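You operate a simulated robot arm through the tools that you are given. There is no shell and no other tool.

You run a simulated robot arm. Do the job below in one go: nothing can be reset, and whatever is moved stays where it is left.

## Task
Clamp the banded bar along the small board on the pulled-out leaf.
Fine: pull the leaf out, the bar goes on the table's side of the board, use the clamp from the table and turn its knob firm.

It is judged by the outcome, as a careful person would: the job done as asked, and still so three seconds after it is handed in. It fails if anything else is knocked over, pushed out of place, dropped, spilled or broken.

## Robot
A 6-joint arm with a two-finger gripper, fixed in place. Base frame: the origin is at the foot of the arm, x ahead of it, y to its left, z up; the work surface is at about z = 0.8. Units: m, rad, N and s.
Its first joint turns from -2.897 to 2.897 rad. Payload 2.45 kg.
The TCP is the grasp point between the finger pads, 0.02 m short of the fingertips. In the tool frame z runs along the fingers and y along their closing line. The gripper opens to 0.14 m. The gripper's body begins 0.168 m behind the TCP.
Orientation is that of the tool frame in the base frame, as a unit quaternion [x, y, z, w]. With the fingers straight down and closing along the base's y, the tool's x points along the base's -x, its y along +y and its z along -z.

## Interface
- The arm moves only by the tool step_arm. Its argument "series" is a list of rows, each a list of 3 entries, a list of its own where there are three numbers: the shift along the base's x, y, z in cm, then the turn, a rotation vector about the base's x, y, z in rad, then the gripper command, from -1 (shut) to 1 (fully open), values between in proportion. In form: [[[x, y, z], [rx, ry, rz], grip], ...]. A call has 1 to 20 rows; each row is the pose to reach, as a shift and turn from the pose commanded when the call began. A row lasts 0.2 s, in which the tool goes at most 0.05 m and 0.15 rad; a call with a longer step from one row to the next is refused whole, and so is a gripper value outside its range. A pose out of reach is approached as far as the arm can. The call stops where the force on the tool passes 40 N (or 10 N more than at its start, if that is more) or the arm is blocked; 0.2 s more then pass. The fingers move at their own pace (about 0.045 m/s each) and stop on an object; they squeeze with about 41 N. The grip force told is the motor's: it shows also when the fingers shut on nothing. Time passes only in rows, and 0.2 s behind the last, so rows that repeat a pose let the fingers close. It gives the time, the measured TCP pose, the force on the tool (base axes), the opening and the grip force at its end, in the units of the frame above (readings bear some noise), with the torque about the TCP (base axes, N m) and any sound that the robot's microphone picked up.
- Cameras (640 x 400 px; columns grow to the right, rows downward): "scene" is fixed at [0.3988, 0.6498, 1.3617]; the picture's right is [-0.72, -0.69, 0.00], its down [-0.38, 0.40, -0.84] and it looks along [0.58, -0.60, -0.55] (base axes); focal length 298 px, centre (320, 200). "wrist" rides on the gripper at [0.078, 0.011, -0.209] in the tool frame; the picture's right is [-0.14, 0.99, 0.00], its down [-0.92, -0.13, -0.37] and it looks along [-0.36, -0.05, 0.93] (tool axes); focal length 280 px, centre (320, 200).
- get_image(camera): a new picture of that camera. The clock stands still meanwhile.
- point_at(camera, pixels): for up to 12 pixels [column, row] of the newest picture of that camera ("zoom" is the newest enlarged one), the place [x, y, z] in the base frame of the surface seen there, good to about 0.002 m. The clock stands still meanwhile.
- inspect(camera, box): a new picture of the part [left, top, right, bottom] of that camera's present view, enlarged. The clock stands still meanwhile.
- job_done(): hands the job in; it is judged then, once.

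Open the gripper and draw the arm clear of the work before you hand the job in, unless the task says otherwise.

The tools are called after "Request:" by a JSON object that holds its "op" and its "data". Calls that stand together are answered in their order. step_arm: Moves the arm, as the interface text tells. Its arguments: {"type":"object","properties":{"series":{"type":"array","items":{"type":"array"}}},"required":["series"]} The other tools are called the same way: get_image (camera) takes a picture; point_at (camera, pixels) gives the place of the surface under pixels of a picture; inspect (camera, box) takes an enlarged picture of a part of a camera's view; job_done () hands the job in.

At the start:

```text
clock: 0.0
position: [0.8457, 0.0423, 1.1189]
tcp_rot: [0.0, 1.0, 0.0, 0.0]
contact_force: [0.4, -0.9, 0.4]
wrist_torque: [-0.03, -0.01, 0.0]
grip_width: 0.14
finger_force: 0.1
```

scene: 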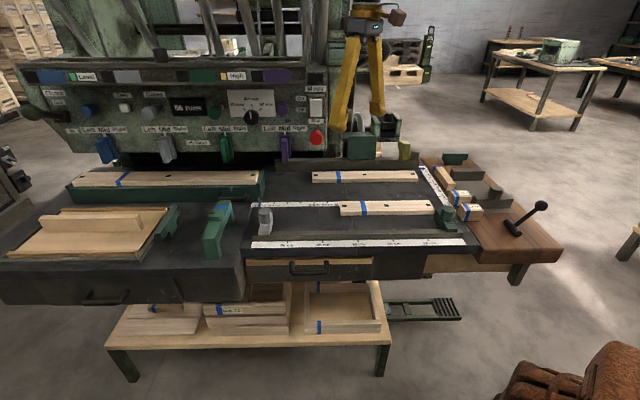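
wrist: 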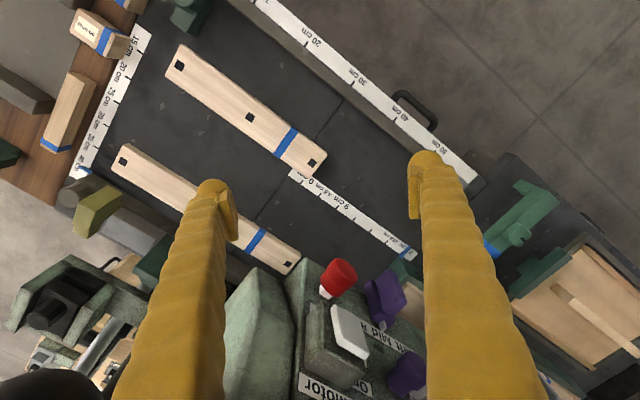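

The first pictures show a bench with several banded bars, rulers, a green clamp-like thing near (218,228) and a board on the left near (90,232). I look closer at both cameras before moving.

Request:
{"op": "inspect", "data": {"camera": "scene", "box": [0, 150, 270, 320]}}

Request:
{"op": "inspect", "data": {"camera": "scene", "box": [240, 140, 570, 300]}}

Request:
{"op": "inspect", "data": {"camera": "wrist", "box": [380, 150, 640, 400]}}

```text
2.35 times, centred on (135, 235) of scene
```

zoom: 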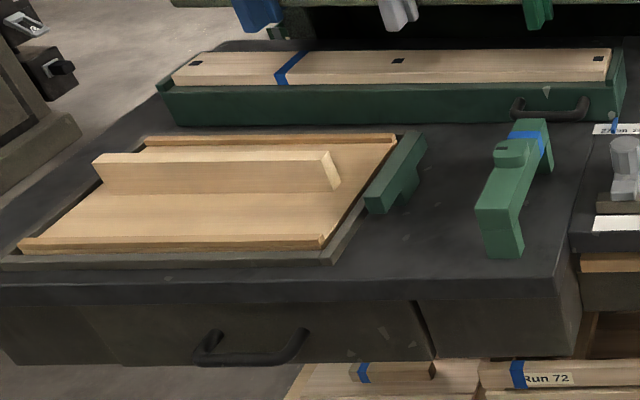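

```text
1.94 times, centred on (405, 220) of scene
```

zoom: 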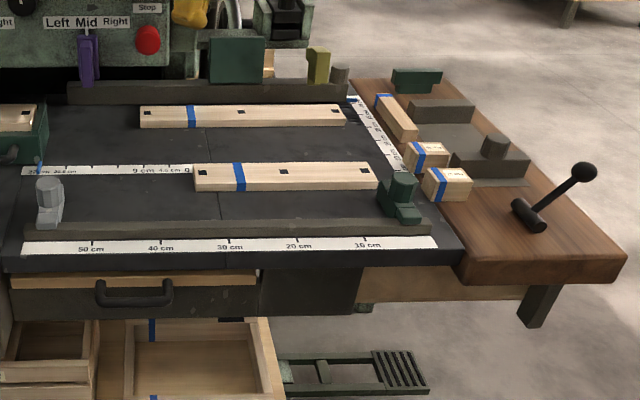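

```text
1.60 times, centred on (510, 275) of wrist
```

zoom: 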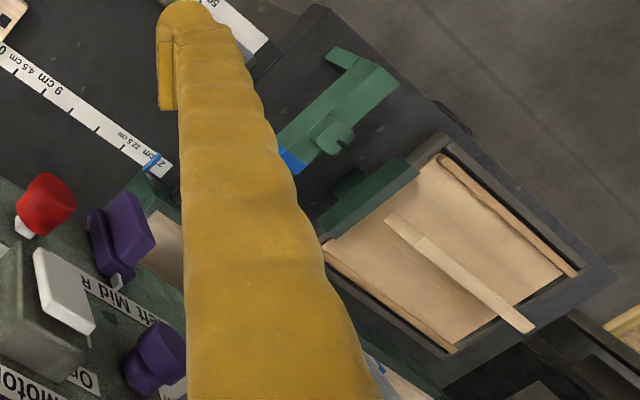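

I need coordinates of the main items, so I take fresh pictures and sample points on the scene view: the left panel, the green clamp, the front drawer handles, the bars.

Request:
{"op": "get_image", "data": {"camera": "scene"}}

Request:
{"op": "point_at", "data": {"camera": "scene", "pixels": [[90, 222], [140, 222], [100, 245], [168, 222], [215, 235], [217, 208], [310, 268], [310, 262], [100, 298], [385, 208], [365, 177], [160, 180]]}}

Request:
{"op": "point_at", "data": {"camera": "scene", "pixels": [[10, 252], [60, 215], [165, 208], [135, 258], [265, 215], [448, 215], [350, 235], [350, 245], [470, 262], [540, 205], [515, 228], [400, 268]]}}

```text
taken
```

scene: 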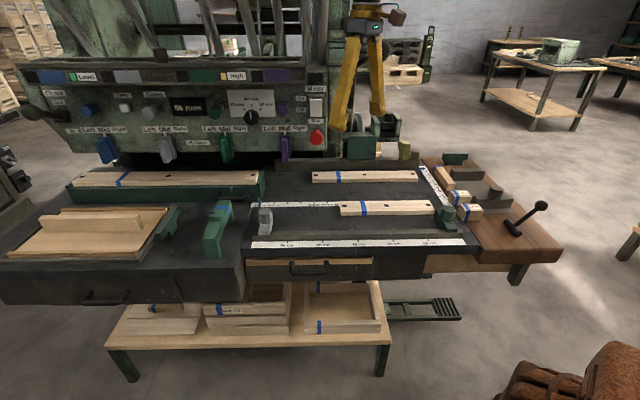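

```text
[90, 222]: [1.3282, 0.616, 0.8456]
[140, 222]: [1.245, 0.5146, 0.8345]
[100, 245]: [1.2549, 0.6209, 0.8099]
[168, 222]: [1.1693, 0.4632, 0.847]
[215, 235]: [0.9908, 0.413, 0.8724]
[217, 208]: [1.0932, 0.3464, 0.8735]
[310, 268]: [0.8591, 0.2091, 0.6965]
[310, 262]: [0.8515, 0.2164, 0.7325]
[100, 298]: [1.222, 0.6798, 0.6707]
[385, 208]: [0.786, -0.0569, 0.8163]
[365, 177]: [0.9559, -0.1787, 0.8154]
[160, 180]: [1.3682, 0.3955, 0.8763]
```

```text
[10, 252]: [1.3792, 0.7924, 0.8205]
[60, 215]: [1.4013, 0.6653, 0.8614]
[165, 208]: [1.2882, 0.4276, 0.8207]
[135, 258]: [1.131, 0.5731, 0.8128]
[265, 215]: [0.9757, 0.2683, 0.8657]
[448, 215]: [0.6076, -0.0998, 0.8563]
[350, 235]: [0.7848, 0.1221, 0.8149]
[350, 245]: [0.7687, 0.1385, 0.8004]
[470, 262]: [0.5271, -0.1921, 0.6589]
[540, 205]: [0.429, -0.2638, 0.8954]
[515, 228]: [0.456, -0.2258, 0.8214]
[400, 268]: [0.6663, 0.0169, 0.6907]
```

The left panel lies about 1.3 m away, out of reach, while the handle at (310,268) sits at about [0.86,0.21,0.70], so that front piece looks like the leaf. I zoom in on it and on the small fittings at (448,215) and (265,215).

Request:
{"op": "inspect", "data": {"camera": "scene", "box": [235, 235, 395, 335]}}

Request:
{"op": "inspect", "data": {"camera": "scene", "box": [405, 145, 565, 245]}}

Request:
{"op": "inspect", "data": {"camera": "scene", "box": [190, 160, 350, 260]}}

Request:
{"op": "inspect", "data": {"camera": "wrist", "box": [0, 0, 320, 200]}}

Request:
{"op": "inspect", "data": {"camera": "wrist", "box": [240, 0, 560, 260]}}

```text
4.00 times, centred on (315, 285) of scene
```

zoom: 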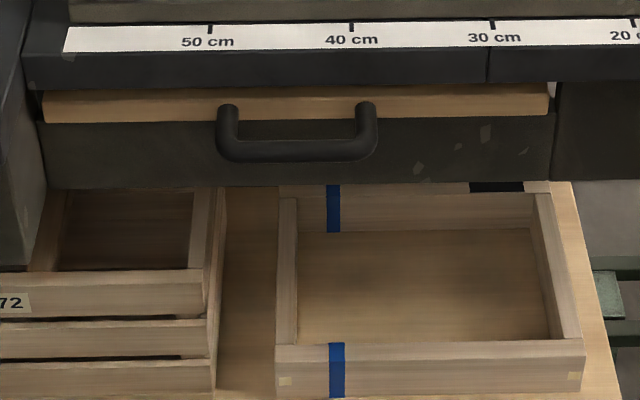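

```text
4.00 times, centred on (485, 195) of scene
```

zoom: 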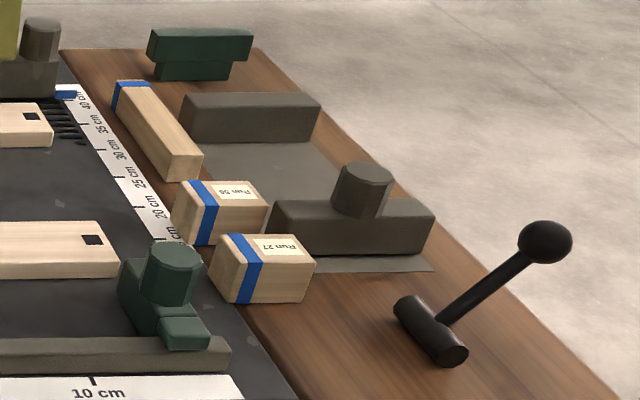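

```text
4.00 times, centred on (270, 210) of scene
```

zoom: 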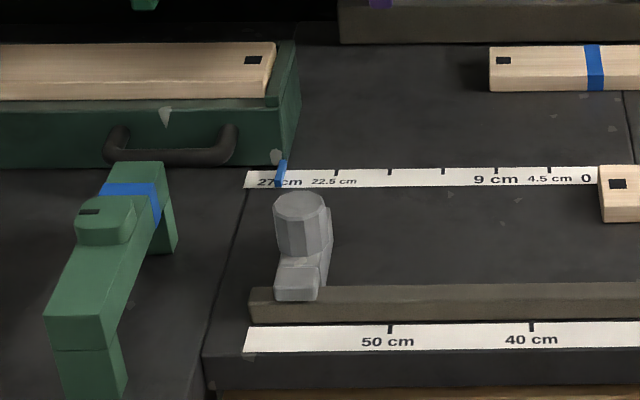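

```text
2.00 times, centred on (160, 100) of wrist
```

zoom: 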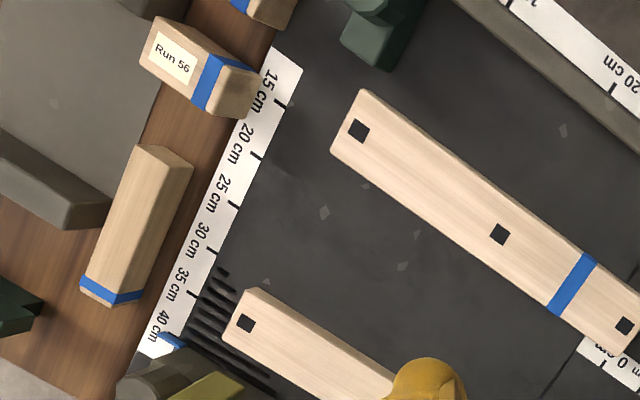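

```text
1.54 times, centred on (400, 130) of wrist
```

zoom: 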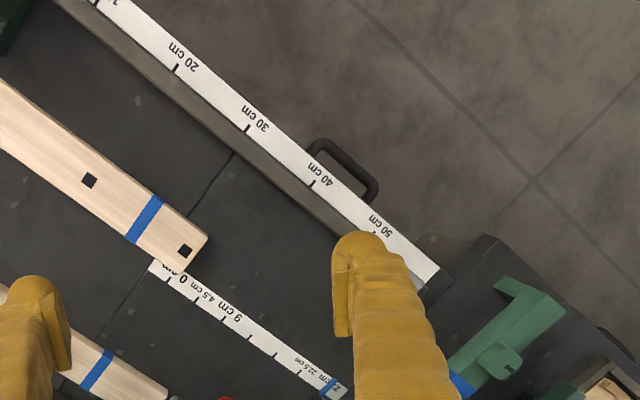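

The front piece is a wooden slab with a dark front and handle under the table edge (zoom 295,105 / 295,135); clamps are not yet clear. I move the gripper back and to the right, staying high, to see the right-hand table with the wrist camera.

Request:
{"op": "step_arm", "data": {"series": [[[-4, -3, 0], [0, 0, 0], 1], [[-8, -6, 0], [0, 0, 0], 1], [[-12, -9, 0], [0, 0, 0], 1], [[-16, -12, 0], [0, 0, 0], 1], [[-20, -15, 0], [0, 0, 0], 1], [[-23, -18, 0], [0, 0, 0], 1], [[-25, -20, 0], [0, 0, 0], 1]]}}

Request:
{"op": "get_image", "data": {"camera": "wrist"}}

Request:
{"op": "get_image", "data": {"camera": "scene"}}

```text
clock: 1.6
position: [0.5947, -0.1577, 1.1178]
tcp_rot: [0.0, 1.0, 0.0, 0.0]
contact_force: [0.0, -0.3, 0.2]
wrist_torque: [0.0, -0.02, 0.03]
grip_width: 0.1402
finger_force: 0.1
```

```text
taken
```

wrist: 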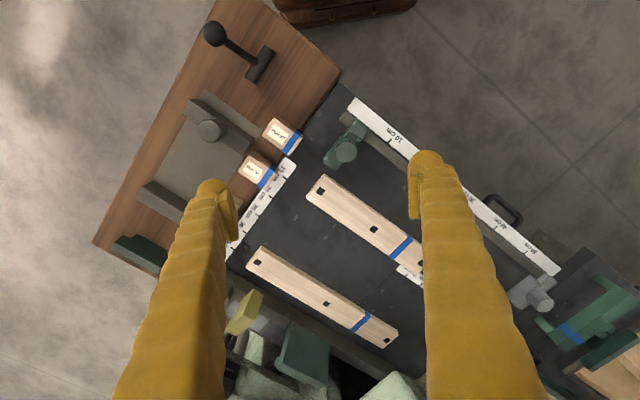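

```text
taken
```

scene: 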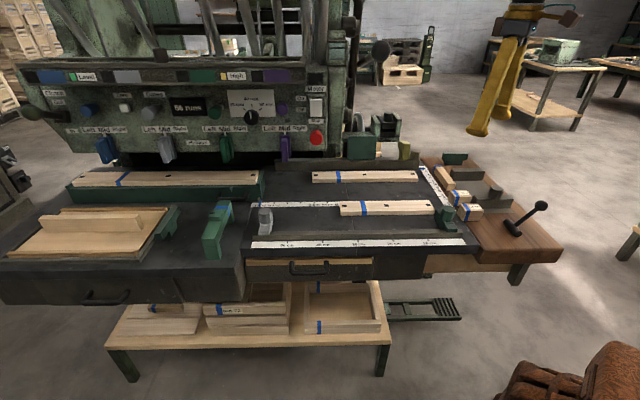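

Now both fittings are in the wrist view: dark green at (345,148), grey at (535,290). I zoom on these and on the right-hand table items.

Request:
{"op": "inspect", "data": {"camera": "wrist", "box": [300, 90, 400, 190]}}

Request:
{"op": "inspect", "data": {"camera": "wrist", "box": [470, 180, 640, 350]}}

Request:
{"op": "inspect", "data": {"camera": "wrist", "box": [90, 0, 350, 260]}}

Request:
{"op": "inspect", "data": {"camera": "scene", "box": [420, 190, 480, 240]}}

Request:
{"op": "inspect", "data": {"camera": "scene", "box": [245, 190, 305, 250]}}

```text
4.00 times, centred on (350, 140) of wrist
```

zoom: 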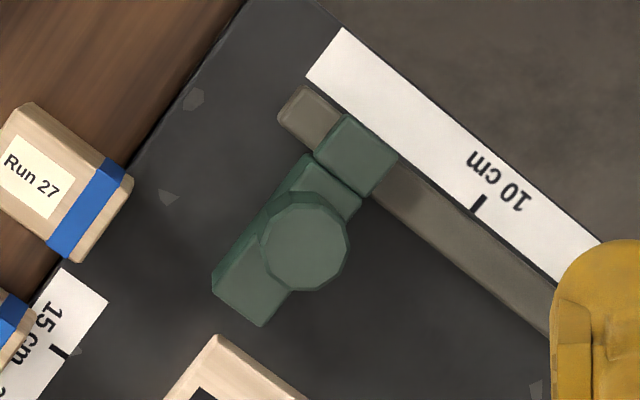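

```text
2.35 times, centred on (555, 265) of wrist
```

zoom: 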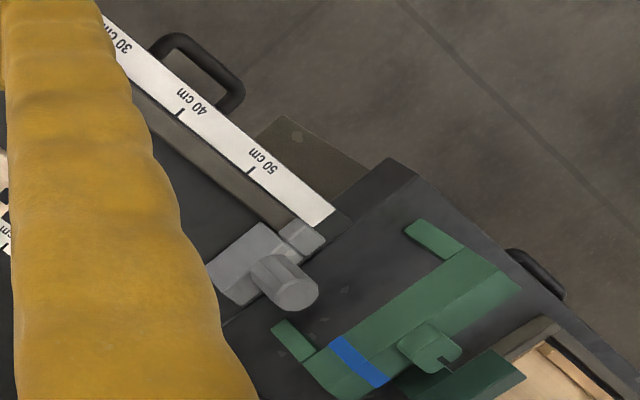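

```text
1.54 times, centred on (220, 130) of wrist
```

zoom: 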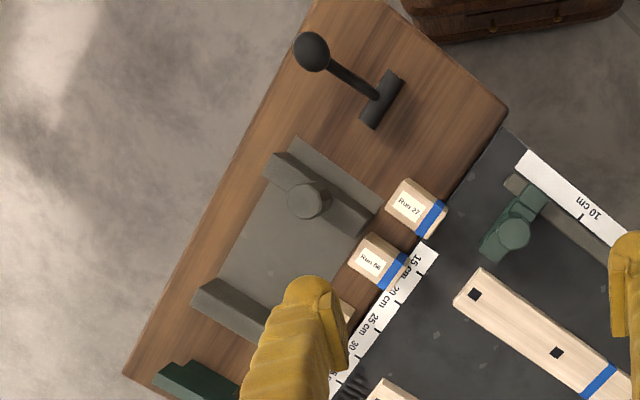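

```text
8.00 times, centred on (450, 215) of scene
```

zoom: 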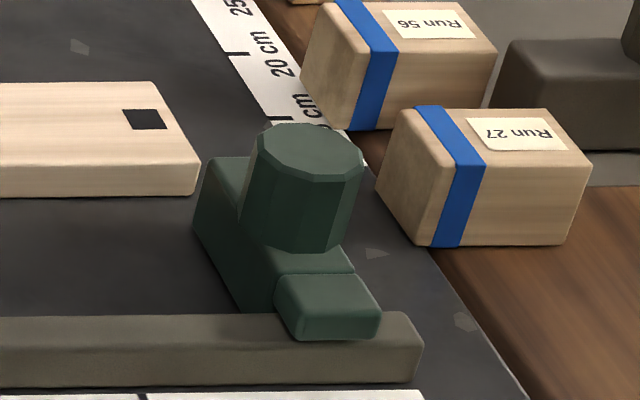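

```text
6.67 times, centred on (275, 220) of scene
```

zoom: 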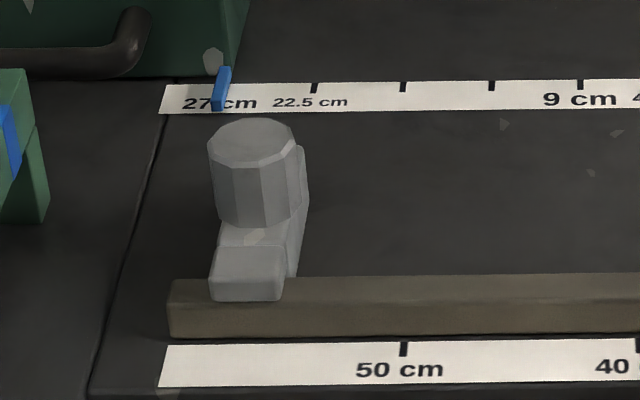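

Both fittings have a faceted knob, a body and a lip over the rail. I measure the grey one from this newest zoom, then re-zoom and measure others.

Request:
{"op": "point_at", "data": {"camera": "zoom", "pixels": [[250, 140], [215, 145], [288, 145], [250, 225], [245, 260], [245, 290], [275, 260], [220, 260], [302, 180], [295, 250], [400, 290], [400, 320]]}}

Request:
{"op": "inspect", "data": {"camera": "scene", "box": [420, 190, 480, 240]}}

Request:
{"op": "point_at", "data": {"camera": "zoom", "pixels": [[305, 145], [255, 145], [355, 150], [300, 230], [330, 290], [330, 325], [290, 290], [370, 290], [215, 180], [340, 260], [100, 330], [100, 370]]}}

Request:
{"op": "inspect", "data": {"camera": "scene", "box": [190, 190, 260, 270]}}

Request:
{"op": "point_at", "data": {"camera": "zoom", "pixels": [[200, 100], [200, 170], [130, 330]]}}

```text
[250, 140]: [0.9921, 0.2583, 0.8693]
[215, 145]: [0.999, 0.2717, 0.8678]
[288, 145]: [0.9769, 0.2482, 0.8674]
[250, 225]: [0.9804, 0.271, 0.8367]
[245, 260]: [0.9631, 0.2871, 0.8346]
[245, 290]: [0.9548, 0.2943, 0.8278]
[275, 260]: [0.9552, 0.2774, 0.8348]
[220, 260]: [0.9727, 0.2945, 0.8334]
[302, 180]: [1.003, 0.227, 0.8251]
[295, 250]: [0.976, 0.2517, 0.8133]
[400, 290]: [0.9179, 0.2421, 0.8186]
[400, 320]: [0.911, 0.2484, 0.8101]
```

```text
8.00 times, centred on (450, 215) of scene
```

zoom: 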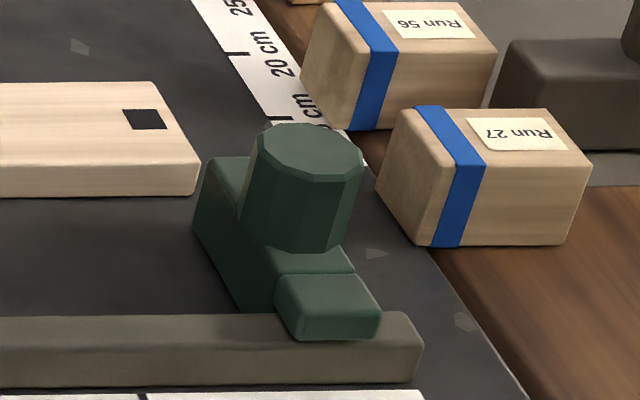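

```text
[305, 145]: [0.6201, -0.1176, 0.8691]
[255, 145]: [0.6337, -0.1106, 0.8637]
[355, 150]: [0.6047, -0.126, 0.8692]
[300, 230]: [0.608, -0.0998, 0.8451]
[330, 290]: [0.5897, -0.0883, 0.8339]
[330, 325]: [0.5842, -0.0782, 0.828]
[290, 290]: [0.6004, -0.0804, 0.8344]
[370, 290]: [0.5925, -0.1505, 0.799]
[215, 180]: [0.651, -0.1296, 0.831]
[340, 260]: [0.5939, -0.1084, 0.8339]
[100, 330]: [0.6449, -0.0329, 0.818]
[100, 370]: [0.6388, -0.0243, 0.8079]
```

```text
5.00 times, centred on (225, 230) of scene
```

zoom: 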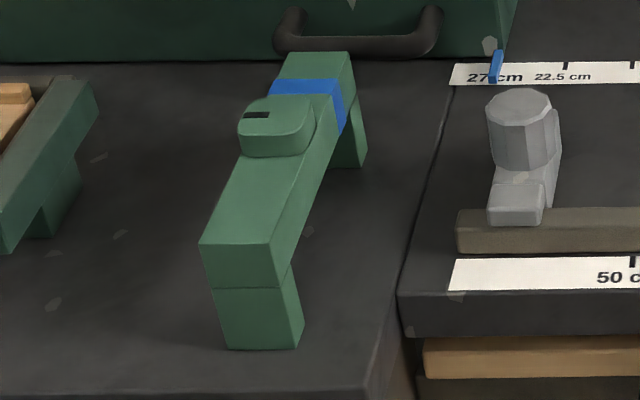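

```text
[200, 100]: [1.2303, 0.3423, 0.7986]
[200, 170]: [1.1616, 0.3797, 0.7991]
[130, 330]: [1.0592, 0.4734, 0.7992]
```

The green bridge with a blue band has a flat knob on its beam (zoom 278,130) and a leg at each end. I measure it, and the front slab below it.

Request:
{"op": "point_at", "data": {"camera": "zoom", "pixels": [[205, 245], [268, 245], [225, 345], [295, 345], [285, 55], [345, 55], [365, 162], [335, 162], [265, 105], [300, 105], [265, 135], [302, 200]]}}

Request:
{"op": "point_at", "data": {"camera": "zoom", "pixels": [[500, 345], [500, 370], [500, 325], [440, 350], [10, 240], [85, 90], [50, 200], [260, 285], [240, 125]]}}

Request:
{"op": "inspect", "data": {"camera": "scene", "box": [235, 245, 395, 345]}}

Request:
{"op": "point_at", "data": {"camera": "zoom", "pixels": [[50, 65], [300, 55], [545, 45], [545, 72], [300, 75], [100, 130], [500, 130], [295, 115], [225, 75], [365, 70], [600, 100], [300, 40]]}}

```text
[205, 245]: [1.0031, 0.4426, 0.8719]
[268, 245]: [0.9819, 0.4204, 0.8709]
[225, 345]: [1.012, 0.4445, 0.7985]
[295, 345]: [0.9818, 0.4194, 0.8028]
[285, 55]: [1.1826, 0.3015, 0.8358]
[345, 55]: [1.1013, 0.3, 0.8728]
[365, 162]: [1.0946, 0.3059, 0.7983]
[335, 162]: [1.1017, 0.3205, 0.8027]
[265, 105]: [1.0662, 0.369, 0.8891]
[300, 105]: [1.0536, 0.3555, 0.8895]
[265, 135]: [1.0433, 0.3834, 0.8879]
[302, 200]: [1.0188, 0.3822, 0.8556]
```

```text
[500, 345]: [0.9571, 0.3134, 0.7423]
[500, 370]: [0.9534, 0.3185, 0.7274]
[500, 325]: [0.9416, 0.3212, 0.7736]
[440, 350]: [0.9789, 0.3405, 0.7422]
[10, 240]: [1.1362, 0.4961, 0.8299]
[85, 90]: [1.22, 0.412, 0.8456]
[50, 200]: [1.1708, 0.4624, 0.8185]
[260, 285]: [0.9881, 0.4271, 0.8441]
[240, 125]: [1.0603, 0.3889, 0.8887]
```

```text
4.00 times, centred on (315, 295) of scene
```

zoom: 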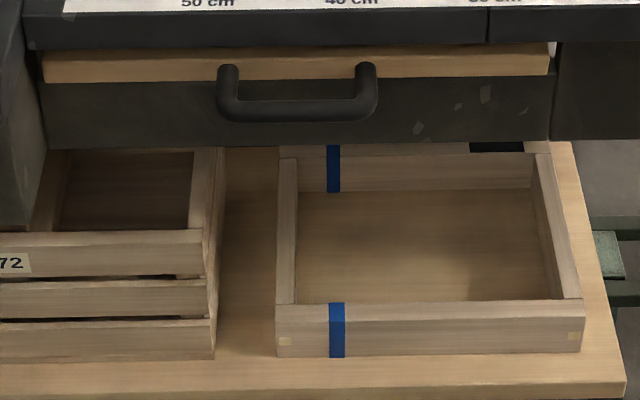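

```text
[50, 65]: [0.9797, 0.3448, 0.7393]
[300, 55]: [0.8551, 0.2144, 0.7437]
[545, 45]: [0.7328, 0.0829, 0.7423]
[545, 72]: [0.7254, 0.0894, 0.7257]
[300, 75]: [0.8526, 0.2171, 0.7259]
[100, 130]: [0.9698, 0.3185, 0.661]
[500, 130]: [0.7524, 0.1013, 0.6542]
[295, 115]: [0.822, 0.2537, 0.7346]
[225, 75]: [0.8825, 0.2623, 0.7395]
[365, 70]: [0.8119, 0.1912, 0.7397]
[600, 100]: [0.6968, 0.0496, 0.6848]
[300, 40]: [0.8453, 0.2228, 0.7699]
```

The slab's front face lies near [0.855,0.214,0.743] with edge direction about (0.70,0.71), and the handle bar is near [0.825,0.25,0.73]. I swing the gripper high round to the front of the leaf and turn it 0.79 rad so it closes square to the handle.

Request:
{"op": "step_arm", "data": {"series": [[[0, 4, 0], [0, 0, 0.07], 1], [[0, 8, 0], [0, 0, 0.14], 1], [[0, 12, 0], [0, 0, 0.21], 1], [[0, 16, 0], [0, 0, 0.28], 1], [[0, 20, 0], [0, 0, 0.35], 1], [[0, 24, 0], [0, 0, 0.42], 1], [[0, 28, 0], [0, 0, 0.49], 1], [[0, 32, 0], [0, 0, 0.56], 1], [[0, 36, 0], [0, 0, 0.63], 1], [[0, 40, 0], [0, 0, 0.7], 1], [[0, 44, 0], [0, 0, 0.75], 1], [[2, 48, 0], [0, 0, 0.79], 1], [[3, 51, 0], [0, 0, 0.79], 1]]}}

Request:
{"op": "get_image", "data": {"camera": "wrist"}}

Request:
{"op": "get_image", "data": {"camera": "scene"}}

```text
clock: 4.4
position: [0.6236, 0.3517, 1.1209]
tcp_rot: [-0.384, 0.923, 0.001, -0.001]
contact_force: [0.2, -0.4, 0.5]
wrist_torque: [0.0, -0.04, 0.02]
grip_width: 0.1402
finger_force: 0.0
```

```text
taken
```

wrist: 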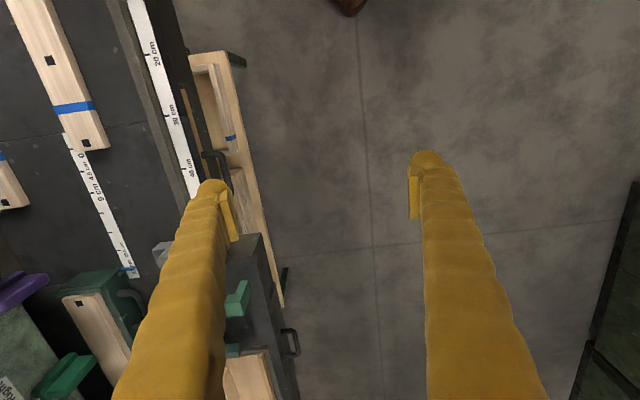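

```text
taken
```

scene: 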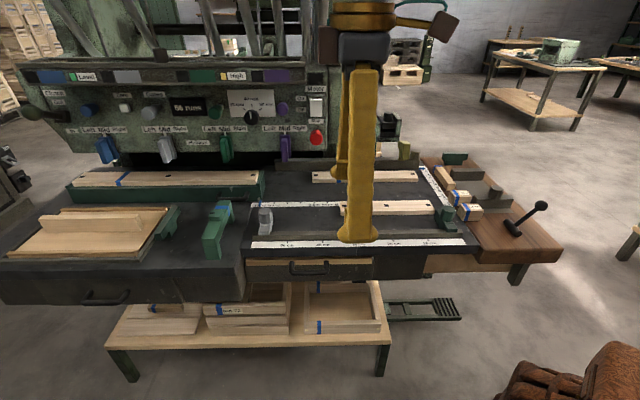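

The handle shows at (218,160) just right of the "40 cm" ruler label. I zoom in and measure it and the front edge.

Request:
{"op": "inspect", "data": {"camera": "wrist", "box": [150, 90, 270, 190]}}

Request:
{"op": "point_at", "data": {"camera": "wrist", "pixels": [[222, 160], [210, 153], [229, 158], [205, 178], [200, 160], [185, 95], [192, 120], [190, 185], [228, 165], [226, 172], [240, 190], [195, 130]]}}

```text
4.00 times, centred on (210, 140) of wrist
```

zoom: 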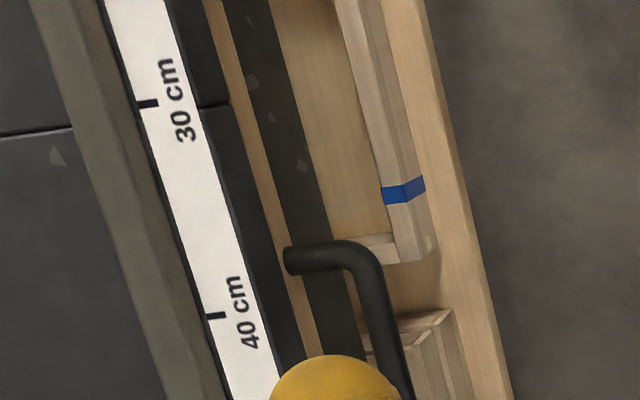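

```text
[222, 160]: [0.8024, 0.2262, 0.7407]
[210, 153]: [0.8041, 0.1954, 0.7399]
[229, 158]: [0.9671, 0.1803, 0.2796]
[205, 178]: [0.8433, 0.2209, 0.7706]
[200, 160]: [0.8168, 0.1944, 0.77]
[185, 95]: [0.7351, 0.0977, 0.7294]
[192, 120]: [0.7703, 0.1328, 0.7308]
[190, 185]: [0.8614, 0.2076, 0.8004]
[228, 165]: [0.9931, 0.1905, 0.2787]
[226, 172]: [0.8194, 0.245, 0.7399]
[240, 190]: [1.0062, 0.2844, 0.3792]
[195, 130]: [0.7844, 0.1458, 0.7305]
```

The handle bar runs at about n = -0.407 (outward axis), centre [0.825,0.249], top z 0.740, and the table edge overhangs the slab by 1.1 cm. I tilt the gripper 0.6 rad so it points down and toward the table, narrow it to about 4 cm, and come to 10 cm short of the handle.

Request:
{"op": "step_arm", "data": {"series": [[[2, -0.8, -3.5], [-0.1, -0.1, 0], 0.6], [[4, -1.6, -7], [-0.2, -0.2, 0], 0.2], [[6, -2.4, -11], [-0.3, -0.3, 0], -0.2], [[8, -3.2, -15], [-0.4, -0.4, 0], -0.43], [[10, -4, -19], [-0.424, -0.424, 0], -0.43], [[12, -4.8, -23], [-0.424, -0.424, 0], -0.43], [[14, -5.6, -27], [-0.424, -0.424, 0], -0.43], [[15.9, -6.3, -30.4], [-0.424, -0.424, 0], -0.43], [[15.9, -6.3, -30.4], [-0.424, -0.424, 0], -0.43]]}}

Request:
{"op": "get_image", "data": {"camera": "wrist"}}

Request:
{"op": "get_image", "data": {"camera": "scene"}}

```text
clock: 6.4
position: [0.7841, 0.2889, 0.8152]
tcp_rot: [-0.367, 0.882, -0.273, 0.113]
contact_force: [-0.6, 0.9, -0.2]
wrist_torque: [0.0, -0.01, 0.03]
grip_width: 0.0399
finger_force: 0.1
```

```text
taken
```

wrist: 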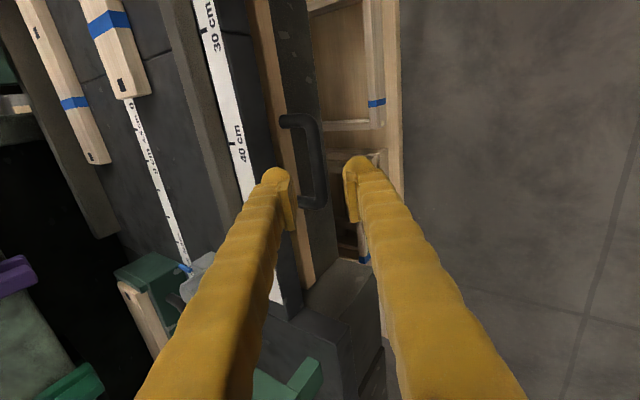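

```text
taken
```

scene: 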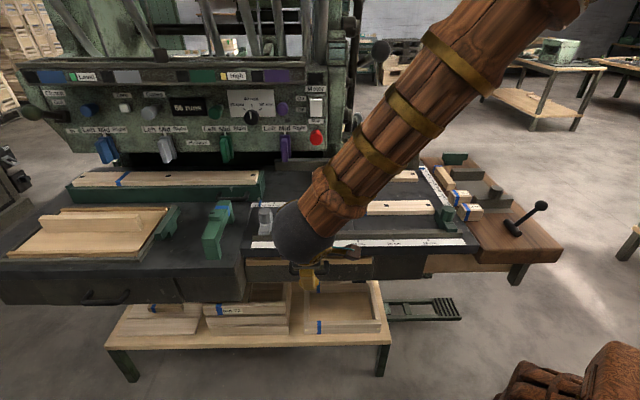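

The handle stands between the finger tips, bar at about (318,160), posts near (298,120) and (312,205). I measure it again from this close view.

Request:
{"op": "point_at", "data": {"camera": "wrist", "pixels": [[317, 140], [318, 160], [320, 180], [310, 160], [325, 165], [295, 120], [310, 203], [300, 160], [280, 100], [262, 120], [270, 140], [290, 160]]}}

Request:
{"op": "inspect", "data": {"camera": "wrist", "box": [240, 80, 400, 240]}}

```text
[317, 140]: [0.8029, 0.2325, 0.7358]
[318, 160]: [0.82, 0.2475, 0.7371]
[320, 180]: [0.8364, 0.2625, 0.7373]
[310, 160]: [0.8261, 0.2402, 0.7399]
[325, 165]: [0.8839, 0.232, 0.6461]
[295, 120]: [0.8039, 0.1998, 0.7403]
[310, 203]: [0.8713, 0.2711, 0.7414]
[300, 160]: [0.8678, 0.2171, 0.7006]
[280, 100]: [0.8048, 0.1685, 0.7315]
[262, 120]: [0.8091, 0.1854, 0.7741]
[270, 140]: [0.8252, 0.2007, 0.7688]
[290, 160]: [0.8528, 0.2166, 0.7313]
```

```text
2.50 times, centred on (320, 160) of wrist
```

zoom: 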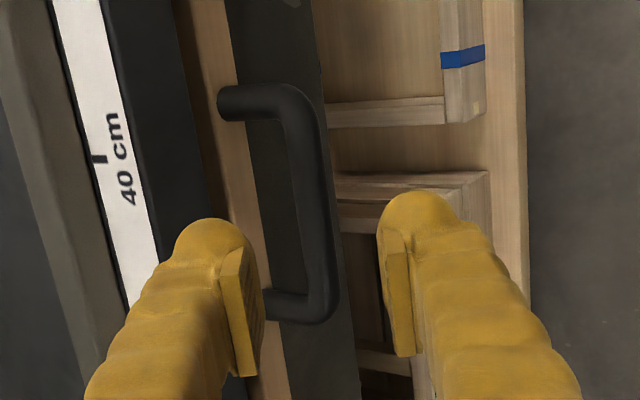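

The bar centre refines to about [0.826,0.247,0.732], 4.1 cm off the slab face, both posts 10 cm apart. I slide in along the finger axis with a 3.6 cm opening, then shut on the bar.

Request:
{"op": "step_arm", "data": {"series": [[[1, -1, -2], [0, 0, 0], -0.486], [[2, -2.05, -4], [0, 0, 0], -0.486], [[3, -3.05, -6], [0, 0, 0], -0.486], [[3.91, -3.99, -7.89], [0, 0, 0], -0.486], [[3.91, -3.99, -7.89], [0, 0, 0], -0.486]]}}

Request:
{"op": "get_image", "data": {"camera": "wrist"}}

```text
clock: 7.6
position: [0.8241, 0.252, 0.7346]
tcp_rot: [-0.367, 0.882, -0.273, 0.112]
contact_force: [0.0, -0.5, 1.0]
wrist_torque: [0.0, -0.03, 0.01]
grip_width: 0.036
finger_force: 0.1
```

```text
taken
```

wrist: 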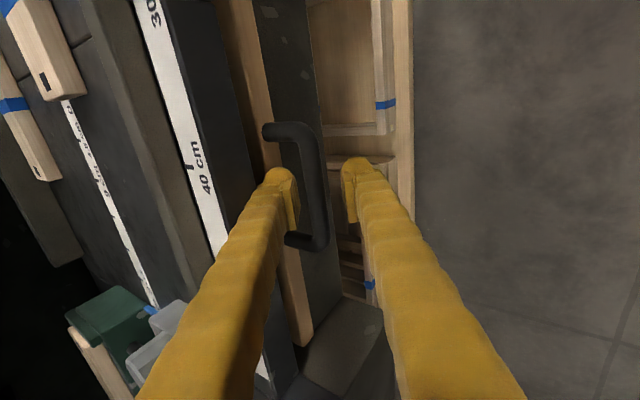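

No contact and the bar lies between the pads (310,200). I shut the gripper on the bar and wait.

Request:
{"op": "step_arm", "data": {"series": [[[0, 0, 0], [0, 0, 0], -1], [[0, 0, 0], [0, 0, 0], -1], [[0, 0, 0], [0, 0, 0], -1], [[0, 0, 0], [0, 0, 0], -1]]}}

Request:
{"op": "get_image", "data": {"camera": "wrist"}}

```text
clock: 8.6
position: [0.8237, 0.2518, 0.7332]
tcp_rot: [-0.367, 0.882, -0.273, 0.113]
contact_force: [-1.1, 2.7, -0.7]
wrist_torque: [0.43, -0.48, -0.9]
grip_width: 0.0121
finger_force: 39.4
```

```text
taken
```

wrist: 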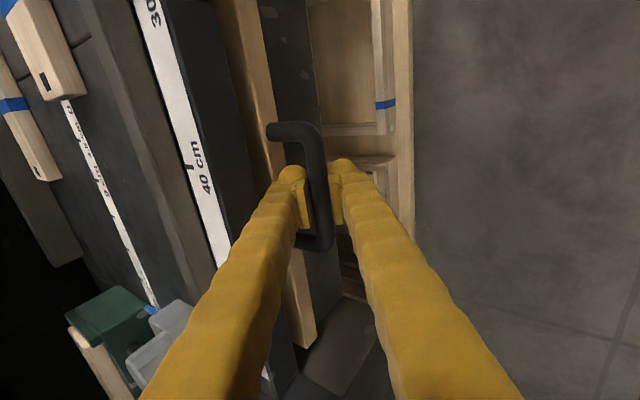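

The grip holds at 1.2 cm with 39 N, so the bar is held. I pull straight out along (-0.707, 0.707) in small steps to 6 cm first and watch the force.

Request:
{"op": "step_arm", "data": {"series": [[[-0.7, 0.7, 0], [0, 0, 0], -1], [[-1.4, 1.4, 0], [0, 0, 0], -1], [[-2.1, 2.1, 0], [0, 0, 0], -1], [[-2.8, 2.8, 0], [0, 0, 0], -1], [[-3.5, 3.5, 0], [0, 0, 0], -1], [[-4.2, 4.2, 0], [0, 0, 0], -1]]}}

Request:
{"op": "get_image", "data": {"camera": "wrist"}}

```text
clock: 9.5
position: [0.8016, 0.274, 0.7347]
tcp_rot: [-0.369, 0.882, -0.272, 0.113]
contact_force: [-0.3, 3.8, -4.7]
wrist_torque: [0.61, -0.55, -0.84]
grip_width: 0.0119
finger_force: 39.5
stopped in row 4: the force on the tool passed its limit at 44 N (the readings are from after the stop); the commanded pose is now the measured one
```

```text
taken
```

wrist: 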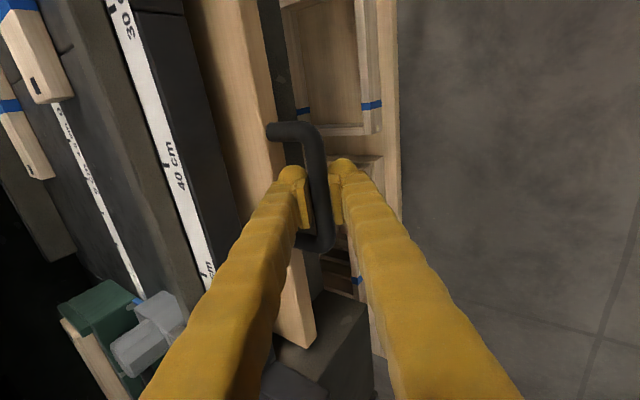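

The leaf came out about 3 cm before the force limit tripped at 44 N; the slab shows at (255,100). I continue more slowly, 0.5 cm a row.

Request:
{"op": "step_arm", "data": {"series": [[[-0.35, 0.35, 0], [0, 0, 0], -1], [[-0.7, 0.7, 0], [0, 0, 0], -1], [[-1.05, 1.05, 0], [0, 0, 0], -1], [[-1.4, 1.4, 0], [0, 0, 0], -1], [[-1.75, 1.75, 0], [0, 0, 0], -1], [[-2.1, 2.1, 0], [0, 0, 0], -1], [[-2.45, 2.45, 0], [0, 0, 0], -1], [[-2.8, 2.8, 0], [0, 0, 0], -1]]}}

```text
clock: 11.1
position: [0.7776, 0.2967, 0.7341]
tcp_rot: [-0.368, 0.882, -0.272, 0.112]
contact_force: [2.4, 5.6, -9.4]
wrist_torque: [0.54, -0.52, -0.89]
grip_width: 0.012
finger_force: 39.0
stopped in row 7: the force on the tool passed its limit at 40 N (the readings are from after the stop); the commanded pose is now the measured one
```

Another 3.3 cm came out (now about 6.4 cm), with a little side and vertical load. I keep pulling at 0.3 cm a row with z eased down 1 mm.

Request:
{"op": "step_arm", "data": {"series": [[[-0.21, 0.21, -0.05], [0, 0, 0], -1], [[-0.42, 0.42, -0.1], [0, 0, 0], -1], [[-0.63, 0.63, -0.1], [0, 0, 0], -1], [[-0.84, 0.84, -0.1], [0, 0, 0], -1], [[-1.05, 1.05, -0.1], [0, 0, 0], -1], [[-1.26, 1.26, -0.1], [0, 0, 0], -1], [[-1.47, 1.47, -0.1], [0, 0, 0], -1], [[-1.68, 1.68, -0.1], [0, 0, 0], -1], [[-1.89, 1.89, -0.1], [0, 0, 0], -1], [[-2.1, 2.1, -0.1], [0, 0, 0], -1], [[-2.31, 2.31, -0.1], [0, 0, 0], -1], [[-2.52, 2.52, -0.1], [0, 0, 0], -1], [[-2.73, 2.73, -0.1], [0, 0, 0], -1], [[-2.94, 2.94, -0.1], [0, 0, 0], -1]]}}

Request:
{"op": "get_image", "data": {"camera": "scene"}}

Request:
{"op": "get_image", "data": {"camera": "wrist"}}

```text
clock: 14.1
position: [0.7497, 0.3269, 0.7352]
tcp_rot: [-0.368, 0.882, -0.273, 0.113]
contact_force: [2.8, -1.3, 8.6]
wrist_torque: [0.45, -0.53, -0.9]
grip_width: 0.0119
finger_force: 38.7
```

```text
taken
```

scene: 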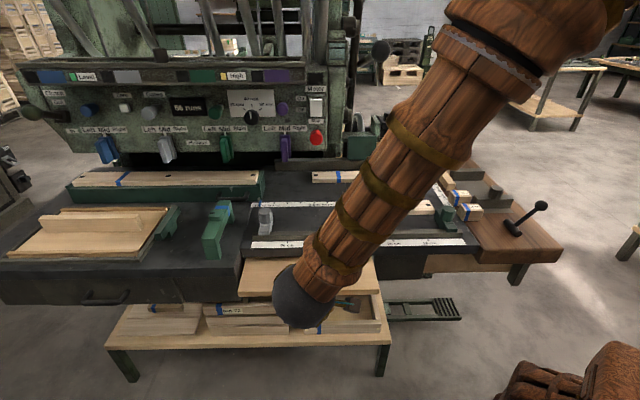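

```text
taken
```

wrist: 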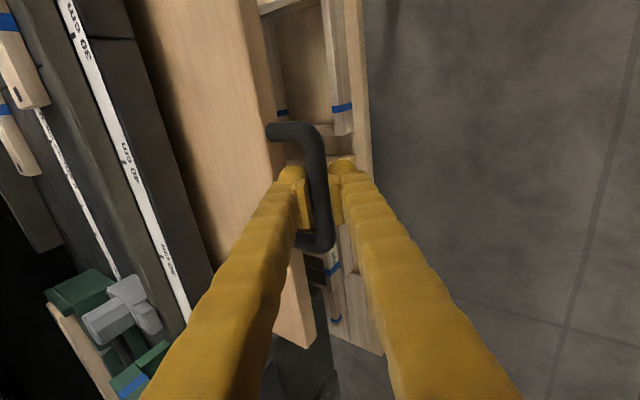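

The leaf is now out about 10.5 cm and moves freely at this pace. I continue 6.6 cm more.

Request:
{"op": "step_arm", "data": {"series": [[[-0.23, 0.23, 0.1], [0, 0, 0], -1], [[-0.46, 0.46, 0.1], [0, 0, 0], -1], [[-0.7, 0.7, 0.1], [0, 0, 0], -1], [[-0.93, 0.93, 0.1], [0, 0, 0], -1], [[-1.17, 1.17, 0.1], [0, 0, 0], -1], [[-1.4, 1.4, 0.1], [0, 0, 0], -1], [[-1.63, 1.63, 0.1], [0, 0, 0], -1], [[-1.87, 1.87, 0.1], [0, 0, 0], -1], [[-2.1, 2.1, 0.1], [0, 0, 0], -1], [[-2.33, 2.33, 0.1], [0, 0, 0], -1], [[-2.57, 2.57, 0.1], [0, 0, 0], -1], [[-2.8, 2.8, 0.1], [0, 0, 0], -1], [[-3.03, 3.03, 0.1], [0, 0, 0], -1], [[-3.27, 3.27, 0.1], [0, 0, 0], -1], [[-3.5, 3.5, 0.1], [0, 0, 0], -1], [[-3.73, 3.73, 0.1], [0, 0, 0], -1], [[-3.97, 3.97, 0.1], [0, 0, 0], -1], [[-4.2, 4.2, 0.1], [0, 0, 0], -1], [[-4.43, 4.43, 0.1], [0, 0, 0], -1], [[-4.67, 4.67, 0.1], [0, 0, 0], -1]]}}

Request:
{"op": "get_image", "data": {"camera": "wrist"}}

Request:
{"op": "get_image", "data": {"camera": "scene"}}

```text
clock: 15.6
position: [0.7336, 0.3419, 0.7349]
tcp_rot: [-0.368, 0.882, -0.272, 0.112]
contact_force: [2.1, 5.5, -9.3]
wrist_torque: [0.47, -0.47, -1.06]
grip_width: 0.0119
finger_force: 38.9
stopped in row 7: the force on the tool passed its limit at 41 N (the readings are from after the stop); the commanded pose is now the measured one
```

```text
taken
```

wrist: 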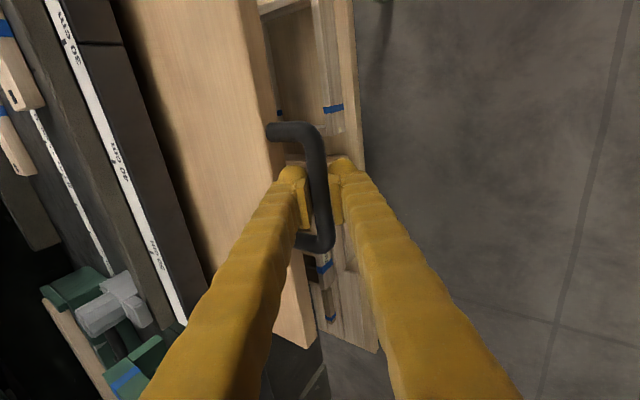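

```text
taken
```

scene: 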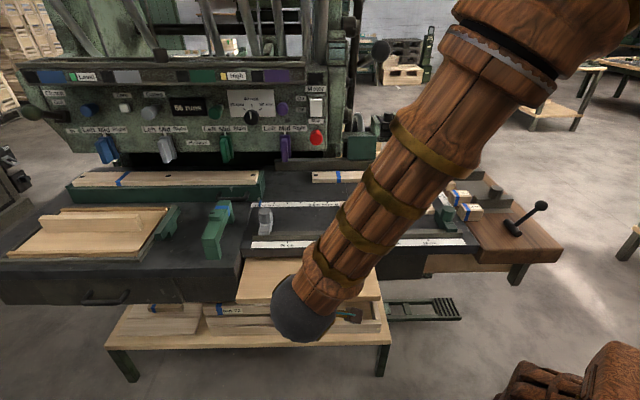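

Raising z loads the slide (force z -9), so I keep z 1 mm lower and continue at 0.3 cm a row.

Request:
{"op": "step_arm", "data": {"series": [[[-0.21, 0.21, -0.08], [0, 0, 0], -1], [[-0.42, 0.42, -0.12], [0, 0, 0], -1], [[-0.63, 0.63, -0.12], [0, 0, 0], -1], [[-0.84, 0.84, -0.12], [0, 0, 0], -1], [[-1.05, 1.05, -0.12], [0, 0, 0], -1], [[-1.26, 1.26, -0.12], [0, 0, 0], -1], [[-1.47, 1.47, -0.12], [0, 0, 0], -1], [[-1.68, 1.68, -0.12], [0, 0, 0], -1], [[-1.89, 1.89, -0.12], [0, 0, 0], -1], [[-2.1, 2.1, -0.12], [0, 0, 0], -1], [[-2.31, 2.31, -0.12], [0, 0, 0], -1], [[-2.52, 2.52, -0.12], [0, 0, 0], -1], [[-2.73, 2.73, -0.12], [0, 0, 0], -1], [[-2.94, 2.94, -0.12], [0, 0, 0], -1], [[-3.15, 3.15, -0.12], [0, 0, 0], -1], [[-3.36, 3.36, -0.12], [0, 0, 0], -1], [[-3.57, 3.57, -0.12], [0, 0, 0], -1], [[-3.78, 3.78, -0.12], [0, 0, 0], -1], [[-3.99, 3.99, -0.12], [0, 0, 0], -1], [[-4.2, 4.2, -0.12], [0, 0, 0], -1]]}}

Request:
{"op": "get_image", "data": {"camera": "wrist"}}

Request:
{"op": "get_image", "data": {"camera": "scene"}}

```text
clock: 19.8
position: [0.6913, 0.3831, 0.734]
tcp_rot: [-0.369, 0.881, -0.272, 0.113]
contact_force: [5.1, 1.7, -2.7]
wrist_torque: [0.49, -0.52, -0.99]
grip_width: 0.0118
finger_force: 38.7
```

```text
taken
```

wrist: 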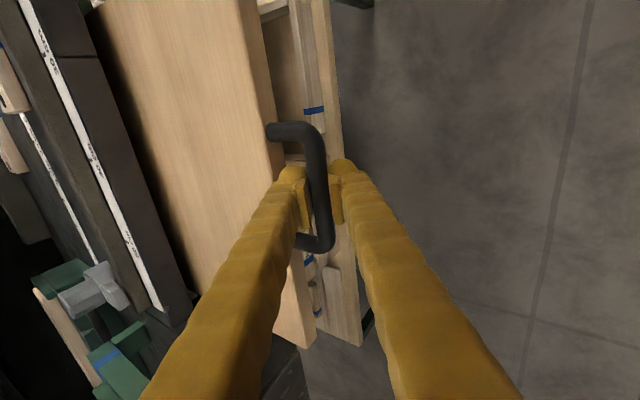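

```text
taken
```

scene: 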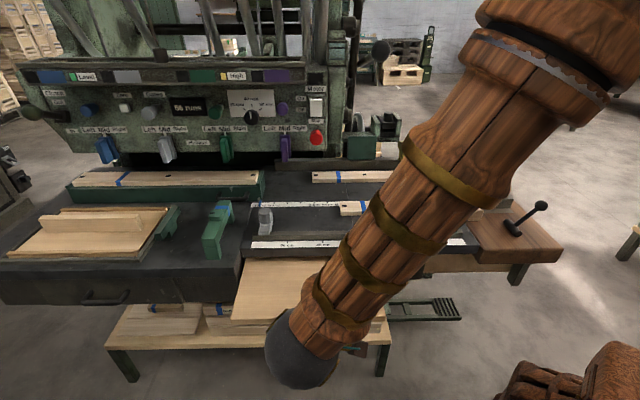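

About 18.6 cm out now; the leaf's top is plain so far. I keep pulling at the same pace.

Request:
{"op": "step_arm", "data": {"series": [[[-0.21, 0.21, -0.05], [0, 0, 0], -1], [[-0.42, 0.42, -0.1], [0, 0, 0], -1], [[-0.63, 0.63, -0.1], [0, 0, 0], -1], [[-0.84, 0.84, -0.1], [0, 0, 0], -1], [[-1.05, 1.05, -0.1], [0, 0, 0], -1], [[-1.26, 1.26, -0.1], [0, 0, 0], -1], [[-1.47, 1.47, -0.1], [0, 0, 0], -1], [[-1.68, 1.68, -0.1], [0, 0, 0], -1], [[-1.89, 1.89, -0.1], [0, 0, 0], -1], [[-2.1, 2.1, -0.1], [0, 0, 0], -1], [[-2.31, 2.31, -0.1], [0, 0, 0], -1], [[-2.52, 2.52, -0.1], [0, 0, 0], -1], [[-2.73, 2.73, -0.1], [0, 0, 0], -1], [[-2.94, 2.94, -0.1], [0, 0, 0], -1], [[-3.15, 3.15, -0.1], [0, 0, 0], -1], [[-3.36, 3.36, -0.1], [0, 0, 0], -1], [[-3.57, 3.57, -0.1], [0, 0, 0], -1], [[-3.78, 3.78, -0.1], [0, 0, 0], -1], [[-3.99, 3.99, -0.1], [0, 0, 0], -1], [[-4.2, 4.2, -0.1], [0, 0, 0], -1]]}}

Request:
{"op": "get_image", "data": {"camera": "wrist"}}

Request:
{"op": "get_image", "data": {"camera": "scene"}}

```text
clock: 21.5
position: [0.6775, 0.398, 0.7348]
tcp_rot: [-0.368, 0.882, -0.272, 0.112]
contact_force: [-3.2, 0.6, 3.3]
wrist_torque: [0.4, -0.37, -1.02]
grip_width: 0.0118
finger_force: 38.3
stopped in row 8: the force on the tool passed its limit at 41 N (the readings are from after the stop); the commanded pose is now the measured one
```

```text
taken
```

wrist: 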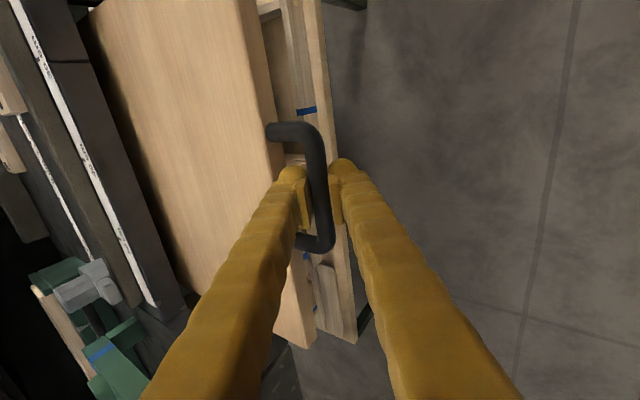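

```text
taken
```

scene: 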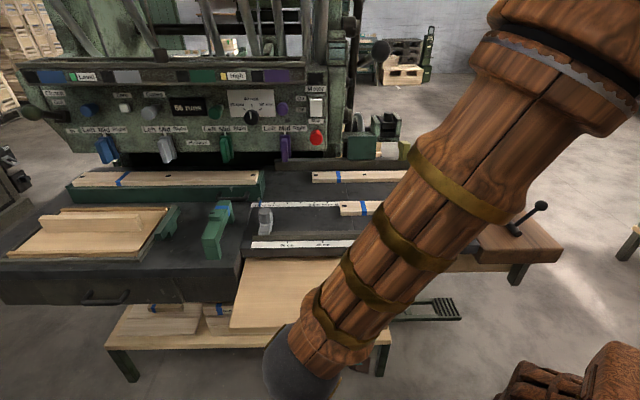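

About 20.6 cm out when it tripped at 41 N; this could be the end stop or a bind. I try a few more gentle rows.

Request:
{"op": "step_arm", "data": {"series": [[[-0.14, 0.14, 0], [0, 0, 0], -1], [[-0.28, 0.28, 0], [0, 0, 0], -1], [[-0.42, 0.42, -0.05], [0, 0, 0], -1], [[-0.56, 0.56, -0.05], [0, 0, 0], -1], [[-0.7, 0.7, -0.05], [0, 0, 0], -1], [[-0.84, 0.84, -0.05], [0, 0, 0], -1], [[-0.98, 0.98, -0.05], [0, 0, 0], -1], [[-1.12, 1.12, -0.05], [0, 0, 0], -1], [[-1.26, 1.26, -0.05], [0, 0, 0], -1], [[-1.4, 1.4, -0.05], [0, 0, 0], -1], [[-1.54, 1.54, -0.05], [0, 0, 0], -1], [[-1.68, 1.68, -0.05], [0, 0, 0], -1], [[-1.82, 1.82, -0.05], [0, 0, 0], -1], [[-1.96, 1.96, -0.05], [0, 0, 0], -1]]}}

Request:
{"op": "inspect", "data": {"camera": "wrist", "box": [40, 0, 300, 320]}}

```text
clock: 24.5
position: [0.6578, 0.4196, 0.7336]
tcp_rot: [-0.368, 0.882, -0.271, 0.114]
contact_force: [-2.8, -5.9, 28.9]
wrist_torque: [0.46, -0.47, -1.01]
grip_width: 0.0116
finger_force: 38.6
```

```text
1.25 times, centred on (170, 160) of wrist
```

zoom: 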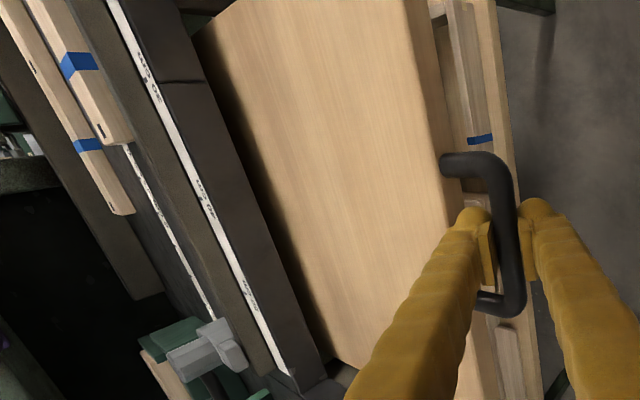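

The leaf moved on to about 23.6 cm, so it was only binding; the tool now presses down (29 N up). I relieve 1.5 mm upward and keep pulling gently.

Request:
{"op": "step_arm", "data": {"series": [[[0, 0, 0.1], [0, 0, 0], -1], [[-0.14, 0.14, 0.15], [0, 0, 0], -1], [[-0.28, 0.28, 0.15], [0, 0, 0], -1], [[-0.42, 0.42, 0.15], [0, 0, 0], -1], [[-0.56, 0.56, 0.15], [0, 0, 0], -1], [[-0.7, 0.7, 0.15], [0, 0, 0], -1], [[-0.84, 0.84, 0.15], [0, 0, 0], -1], [[-0.98, 0.98, 0.15], [0, 0, 0], -1], [[-1.12, 1.12, 0.15], [0, 0, 0], -1], [[-1.26, 1.26, 0.15], [0, 0, 0], -1], [[-1.4, 1.4, 0.15], [0, 0, 0], -1], [[-1.54, 1.54, 0.15], [0, 0, 0], -1], [[-1.68, 1.68, 0.15], [0, 0, 0], -1], [[-1.82, 1.82, 0.15], [0, 0, 0], -1], [[-1.96, 1.96, 0.15], [0, 0, 0], -1], [[-2.1, 2.1, 0.15], [0, 0, 0], -1], [[-2.24, 2.24, 0.15], [0, 0, 0], -1], [[-2.38, 2.38, 0.15], [0, 0, 0], -1]]}}

Request:
{"op": "get_image", "data": {"camera": "wrist"}}

```text
clock: 26.9
position: [0.6439, 0.4313, 0.7355]
tcp_rot: [-0.369, 0.882, -0.272, 0.113]
contact_force: [5.9, 4.5, -10.7]
wrist_torque: [0.48, -0.51, -0.93]
grip_width: 0.0119
finger_force: 38.7
stopped in row 12: the force on the tool passed its limit at 43 N (the readings are from after the stop); the commanded pose is now the measured one
```

```text
taken
```

wrist: 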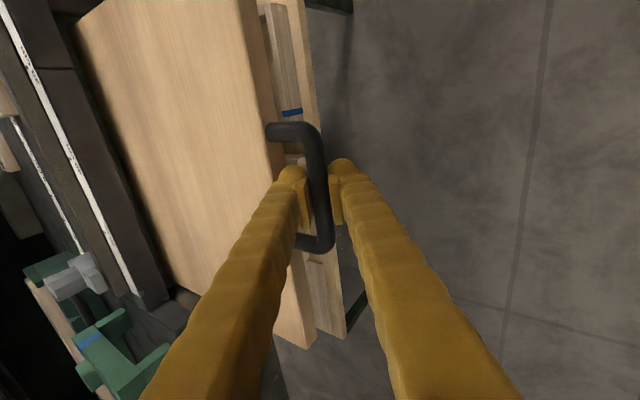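

25.4 cm out now, the force again going vertical (-11). I lower z by 0.8 mm and continue.

Request:
{"op": "step_arm", "data": {"series": [[[0, 0, -0.05], [0, 0, 0], -1], [[-0.14, 0.14, -0.08], [0, 0, 0], -1], [[-0.28, 0.28, -0.08], [0, 0, 0], -1], [[-0.42, 0.42, -0.08], [0, 0, 0], -1], [[-0.56, 0.56, -0.08], [0, 0, 0], -1], [[-0.7, 0.7, -0.08], [0, 0, 0], -1], [[-0.84, 0.84, -0.08], [0, 0, 0], -1], [[-0.98, 0.98, -0.08], [0, 0, 0], -1], [[-1.12, 1.12, -0.08], [0, 0, 0], -1], [[-1.26, 1.26, -0.08], [0, 0, 0], -1], [[-1.4, 1.4, -0.08], [0, 0, 0], -1], [[-1.54, 1.54, -0.08], [0, 0, 0], -1], [[-1.68, 1.68, -0.08], [0, 0, 0], -1], [[-1.82, 1.82, -0.08], [0, 0, 0], -1], [[-1.96, 1.96, -0.08], [0, 0, 0], -1], [[-2.1, 2.1, -0.08], [0, 0, 0], -1], [[-2.24, 2.24, -0.08], [0, 0, 0], -1], [[-2.38, 2.38, -0.08], [0, 0, 0], -1]]}}

Request:
{"op": "get_image", "data": {"camera": "wrist"}}

Request:
{"op": "get_image", "data": {"camera": "scene"}}

```text
clock: 27.6
position: [0.6435, 0.4316, 0.7342]
tcp_rot: [-0.367, 0.882, -0.272, 0.113]
contact_force: [5.2, 3.4, -7.6]
wrist_torque: [0.49, -0.41, -0.99]
grip_width: 0.0116
finger_force: 38.9
stopped in row 2: the force on the tool passed its limit at 48 N (the readings are from after the stop); the commanded pose is now the measured one
```

```text
taken
```

wrist: 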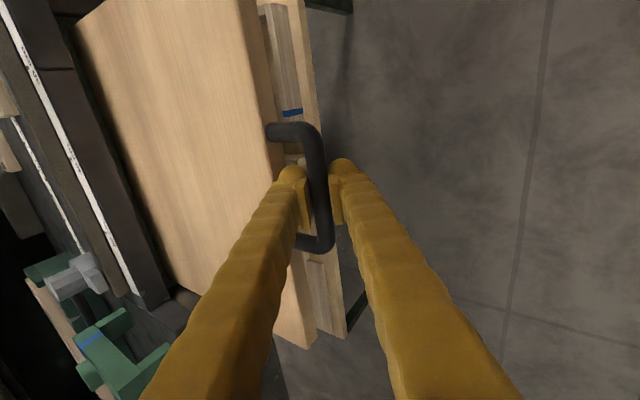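

```text
taken
```

scene: 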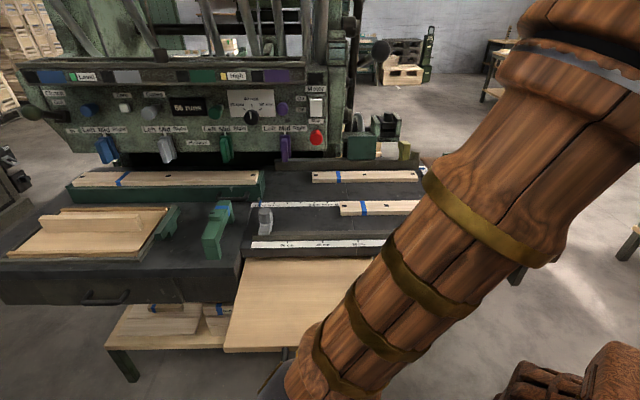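

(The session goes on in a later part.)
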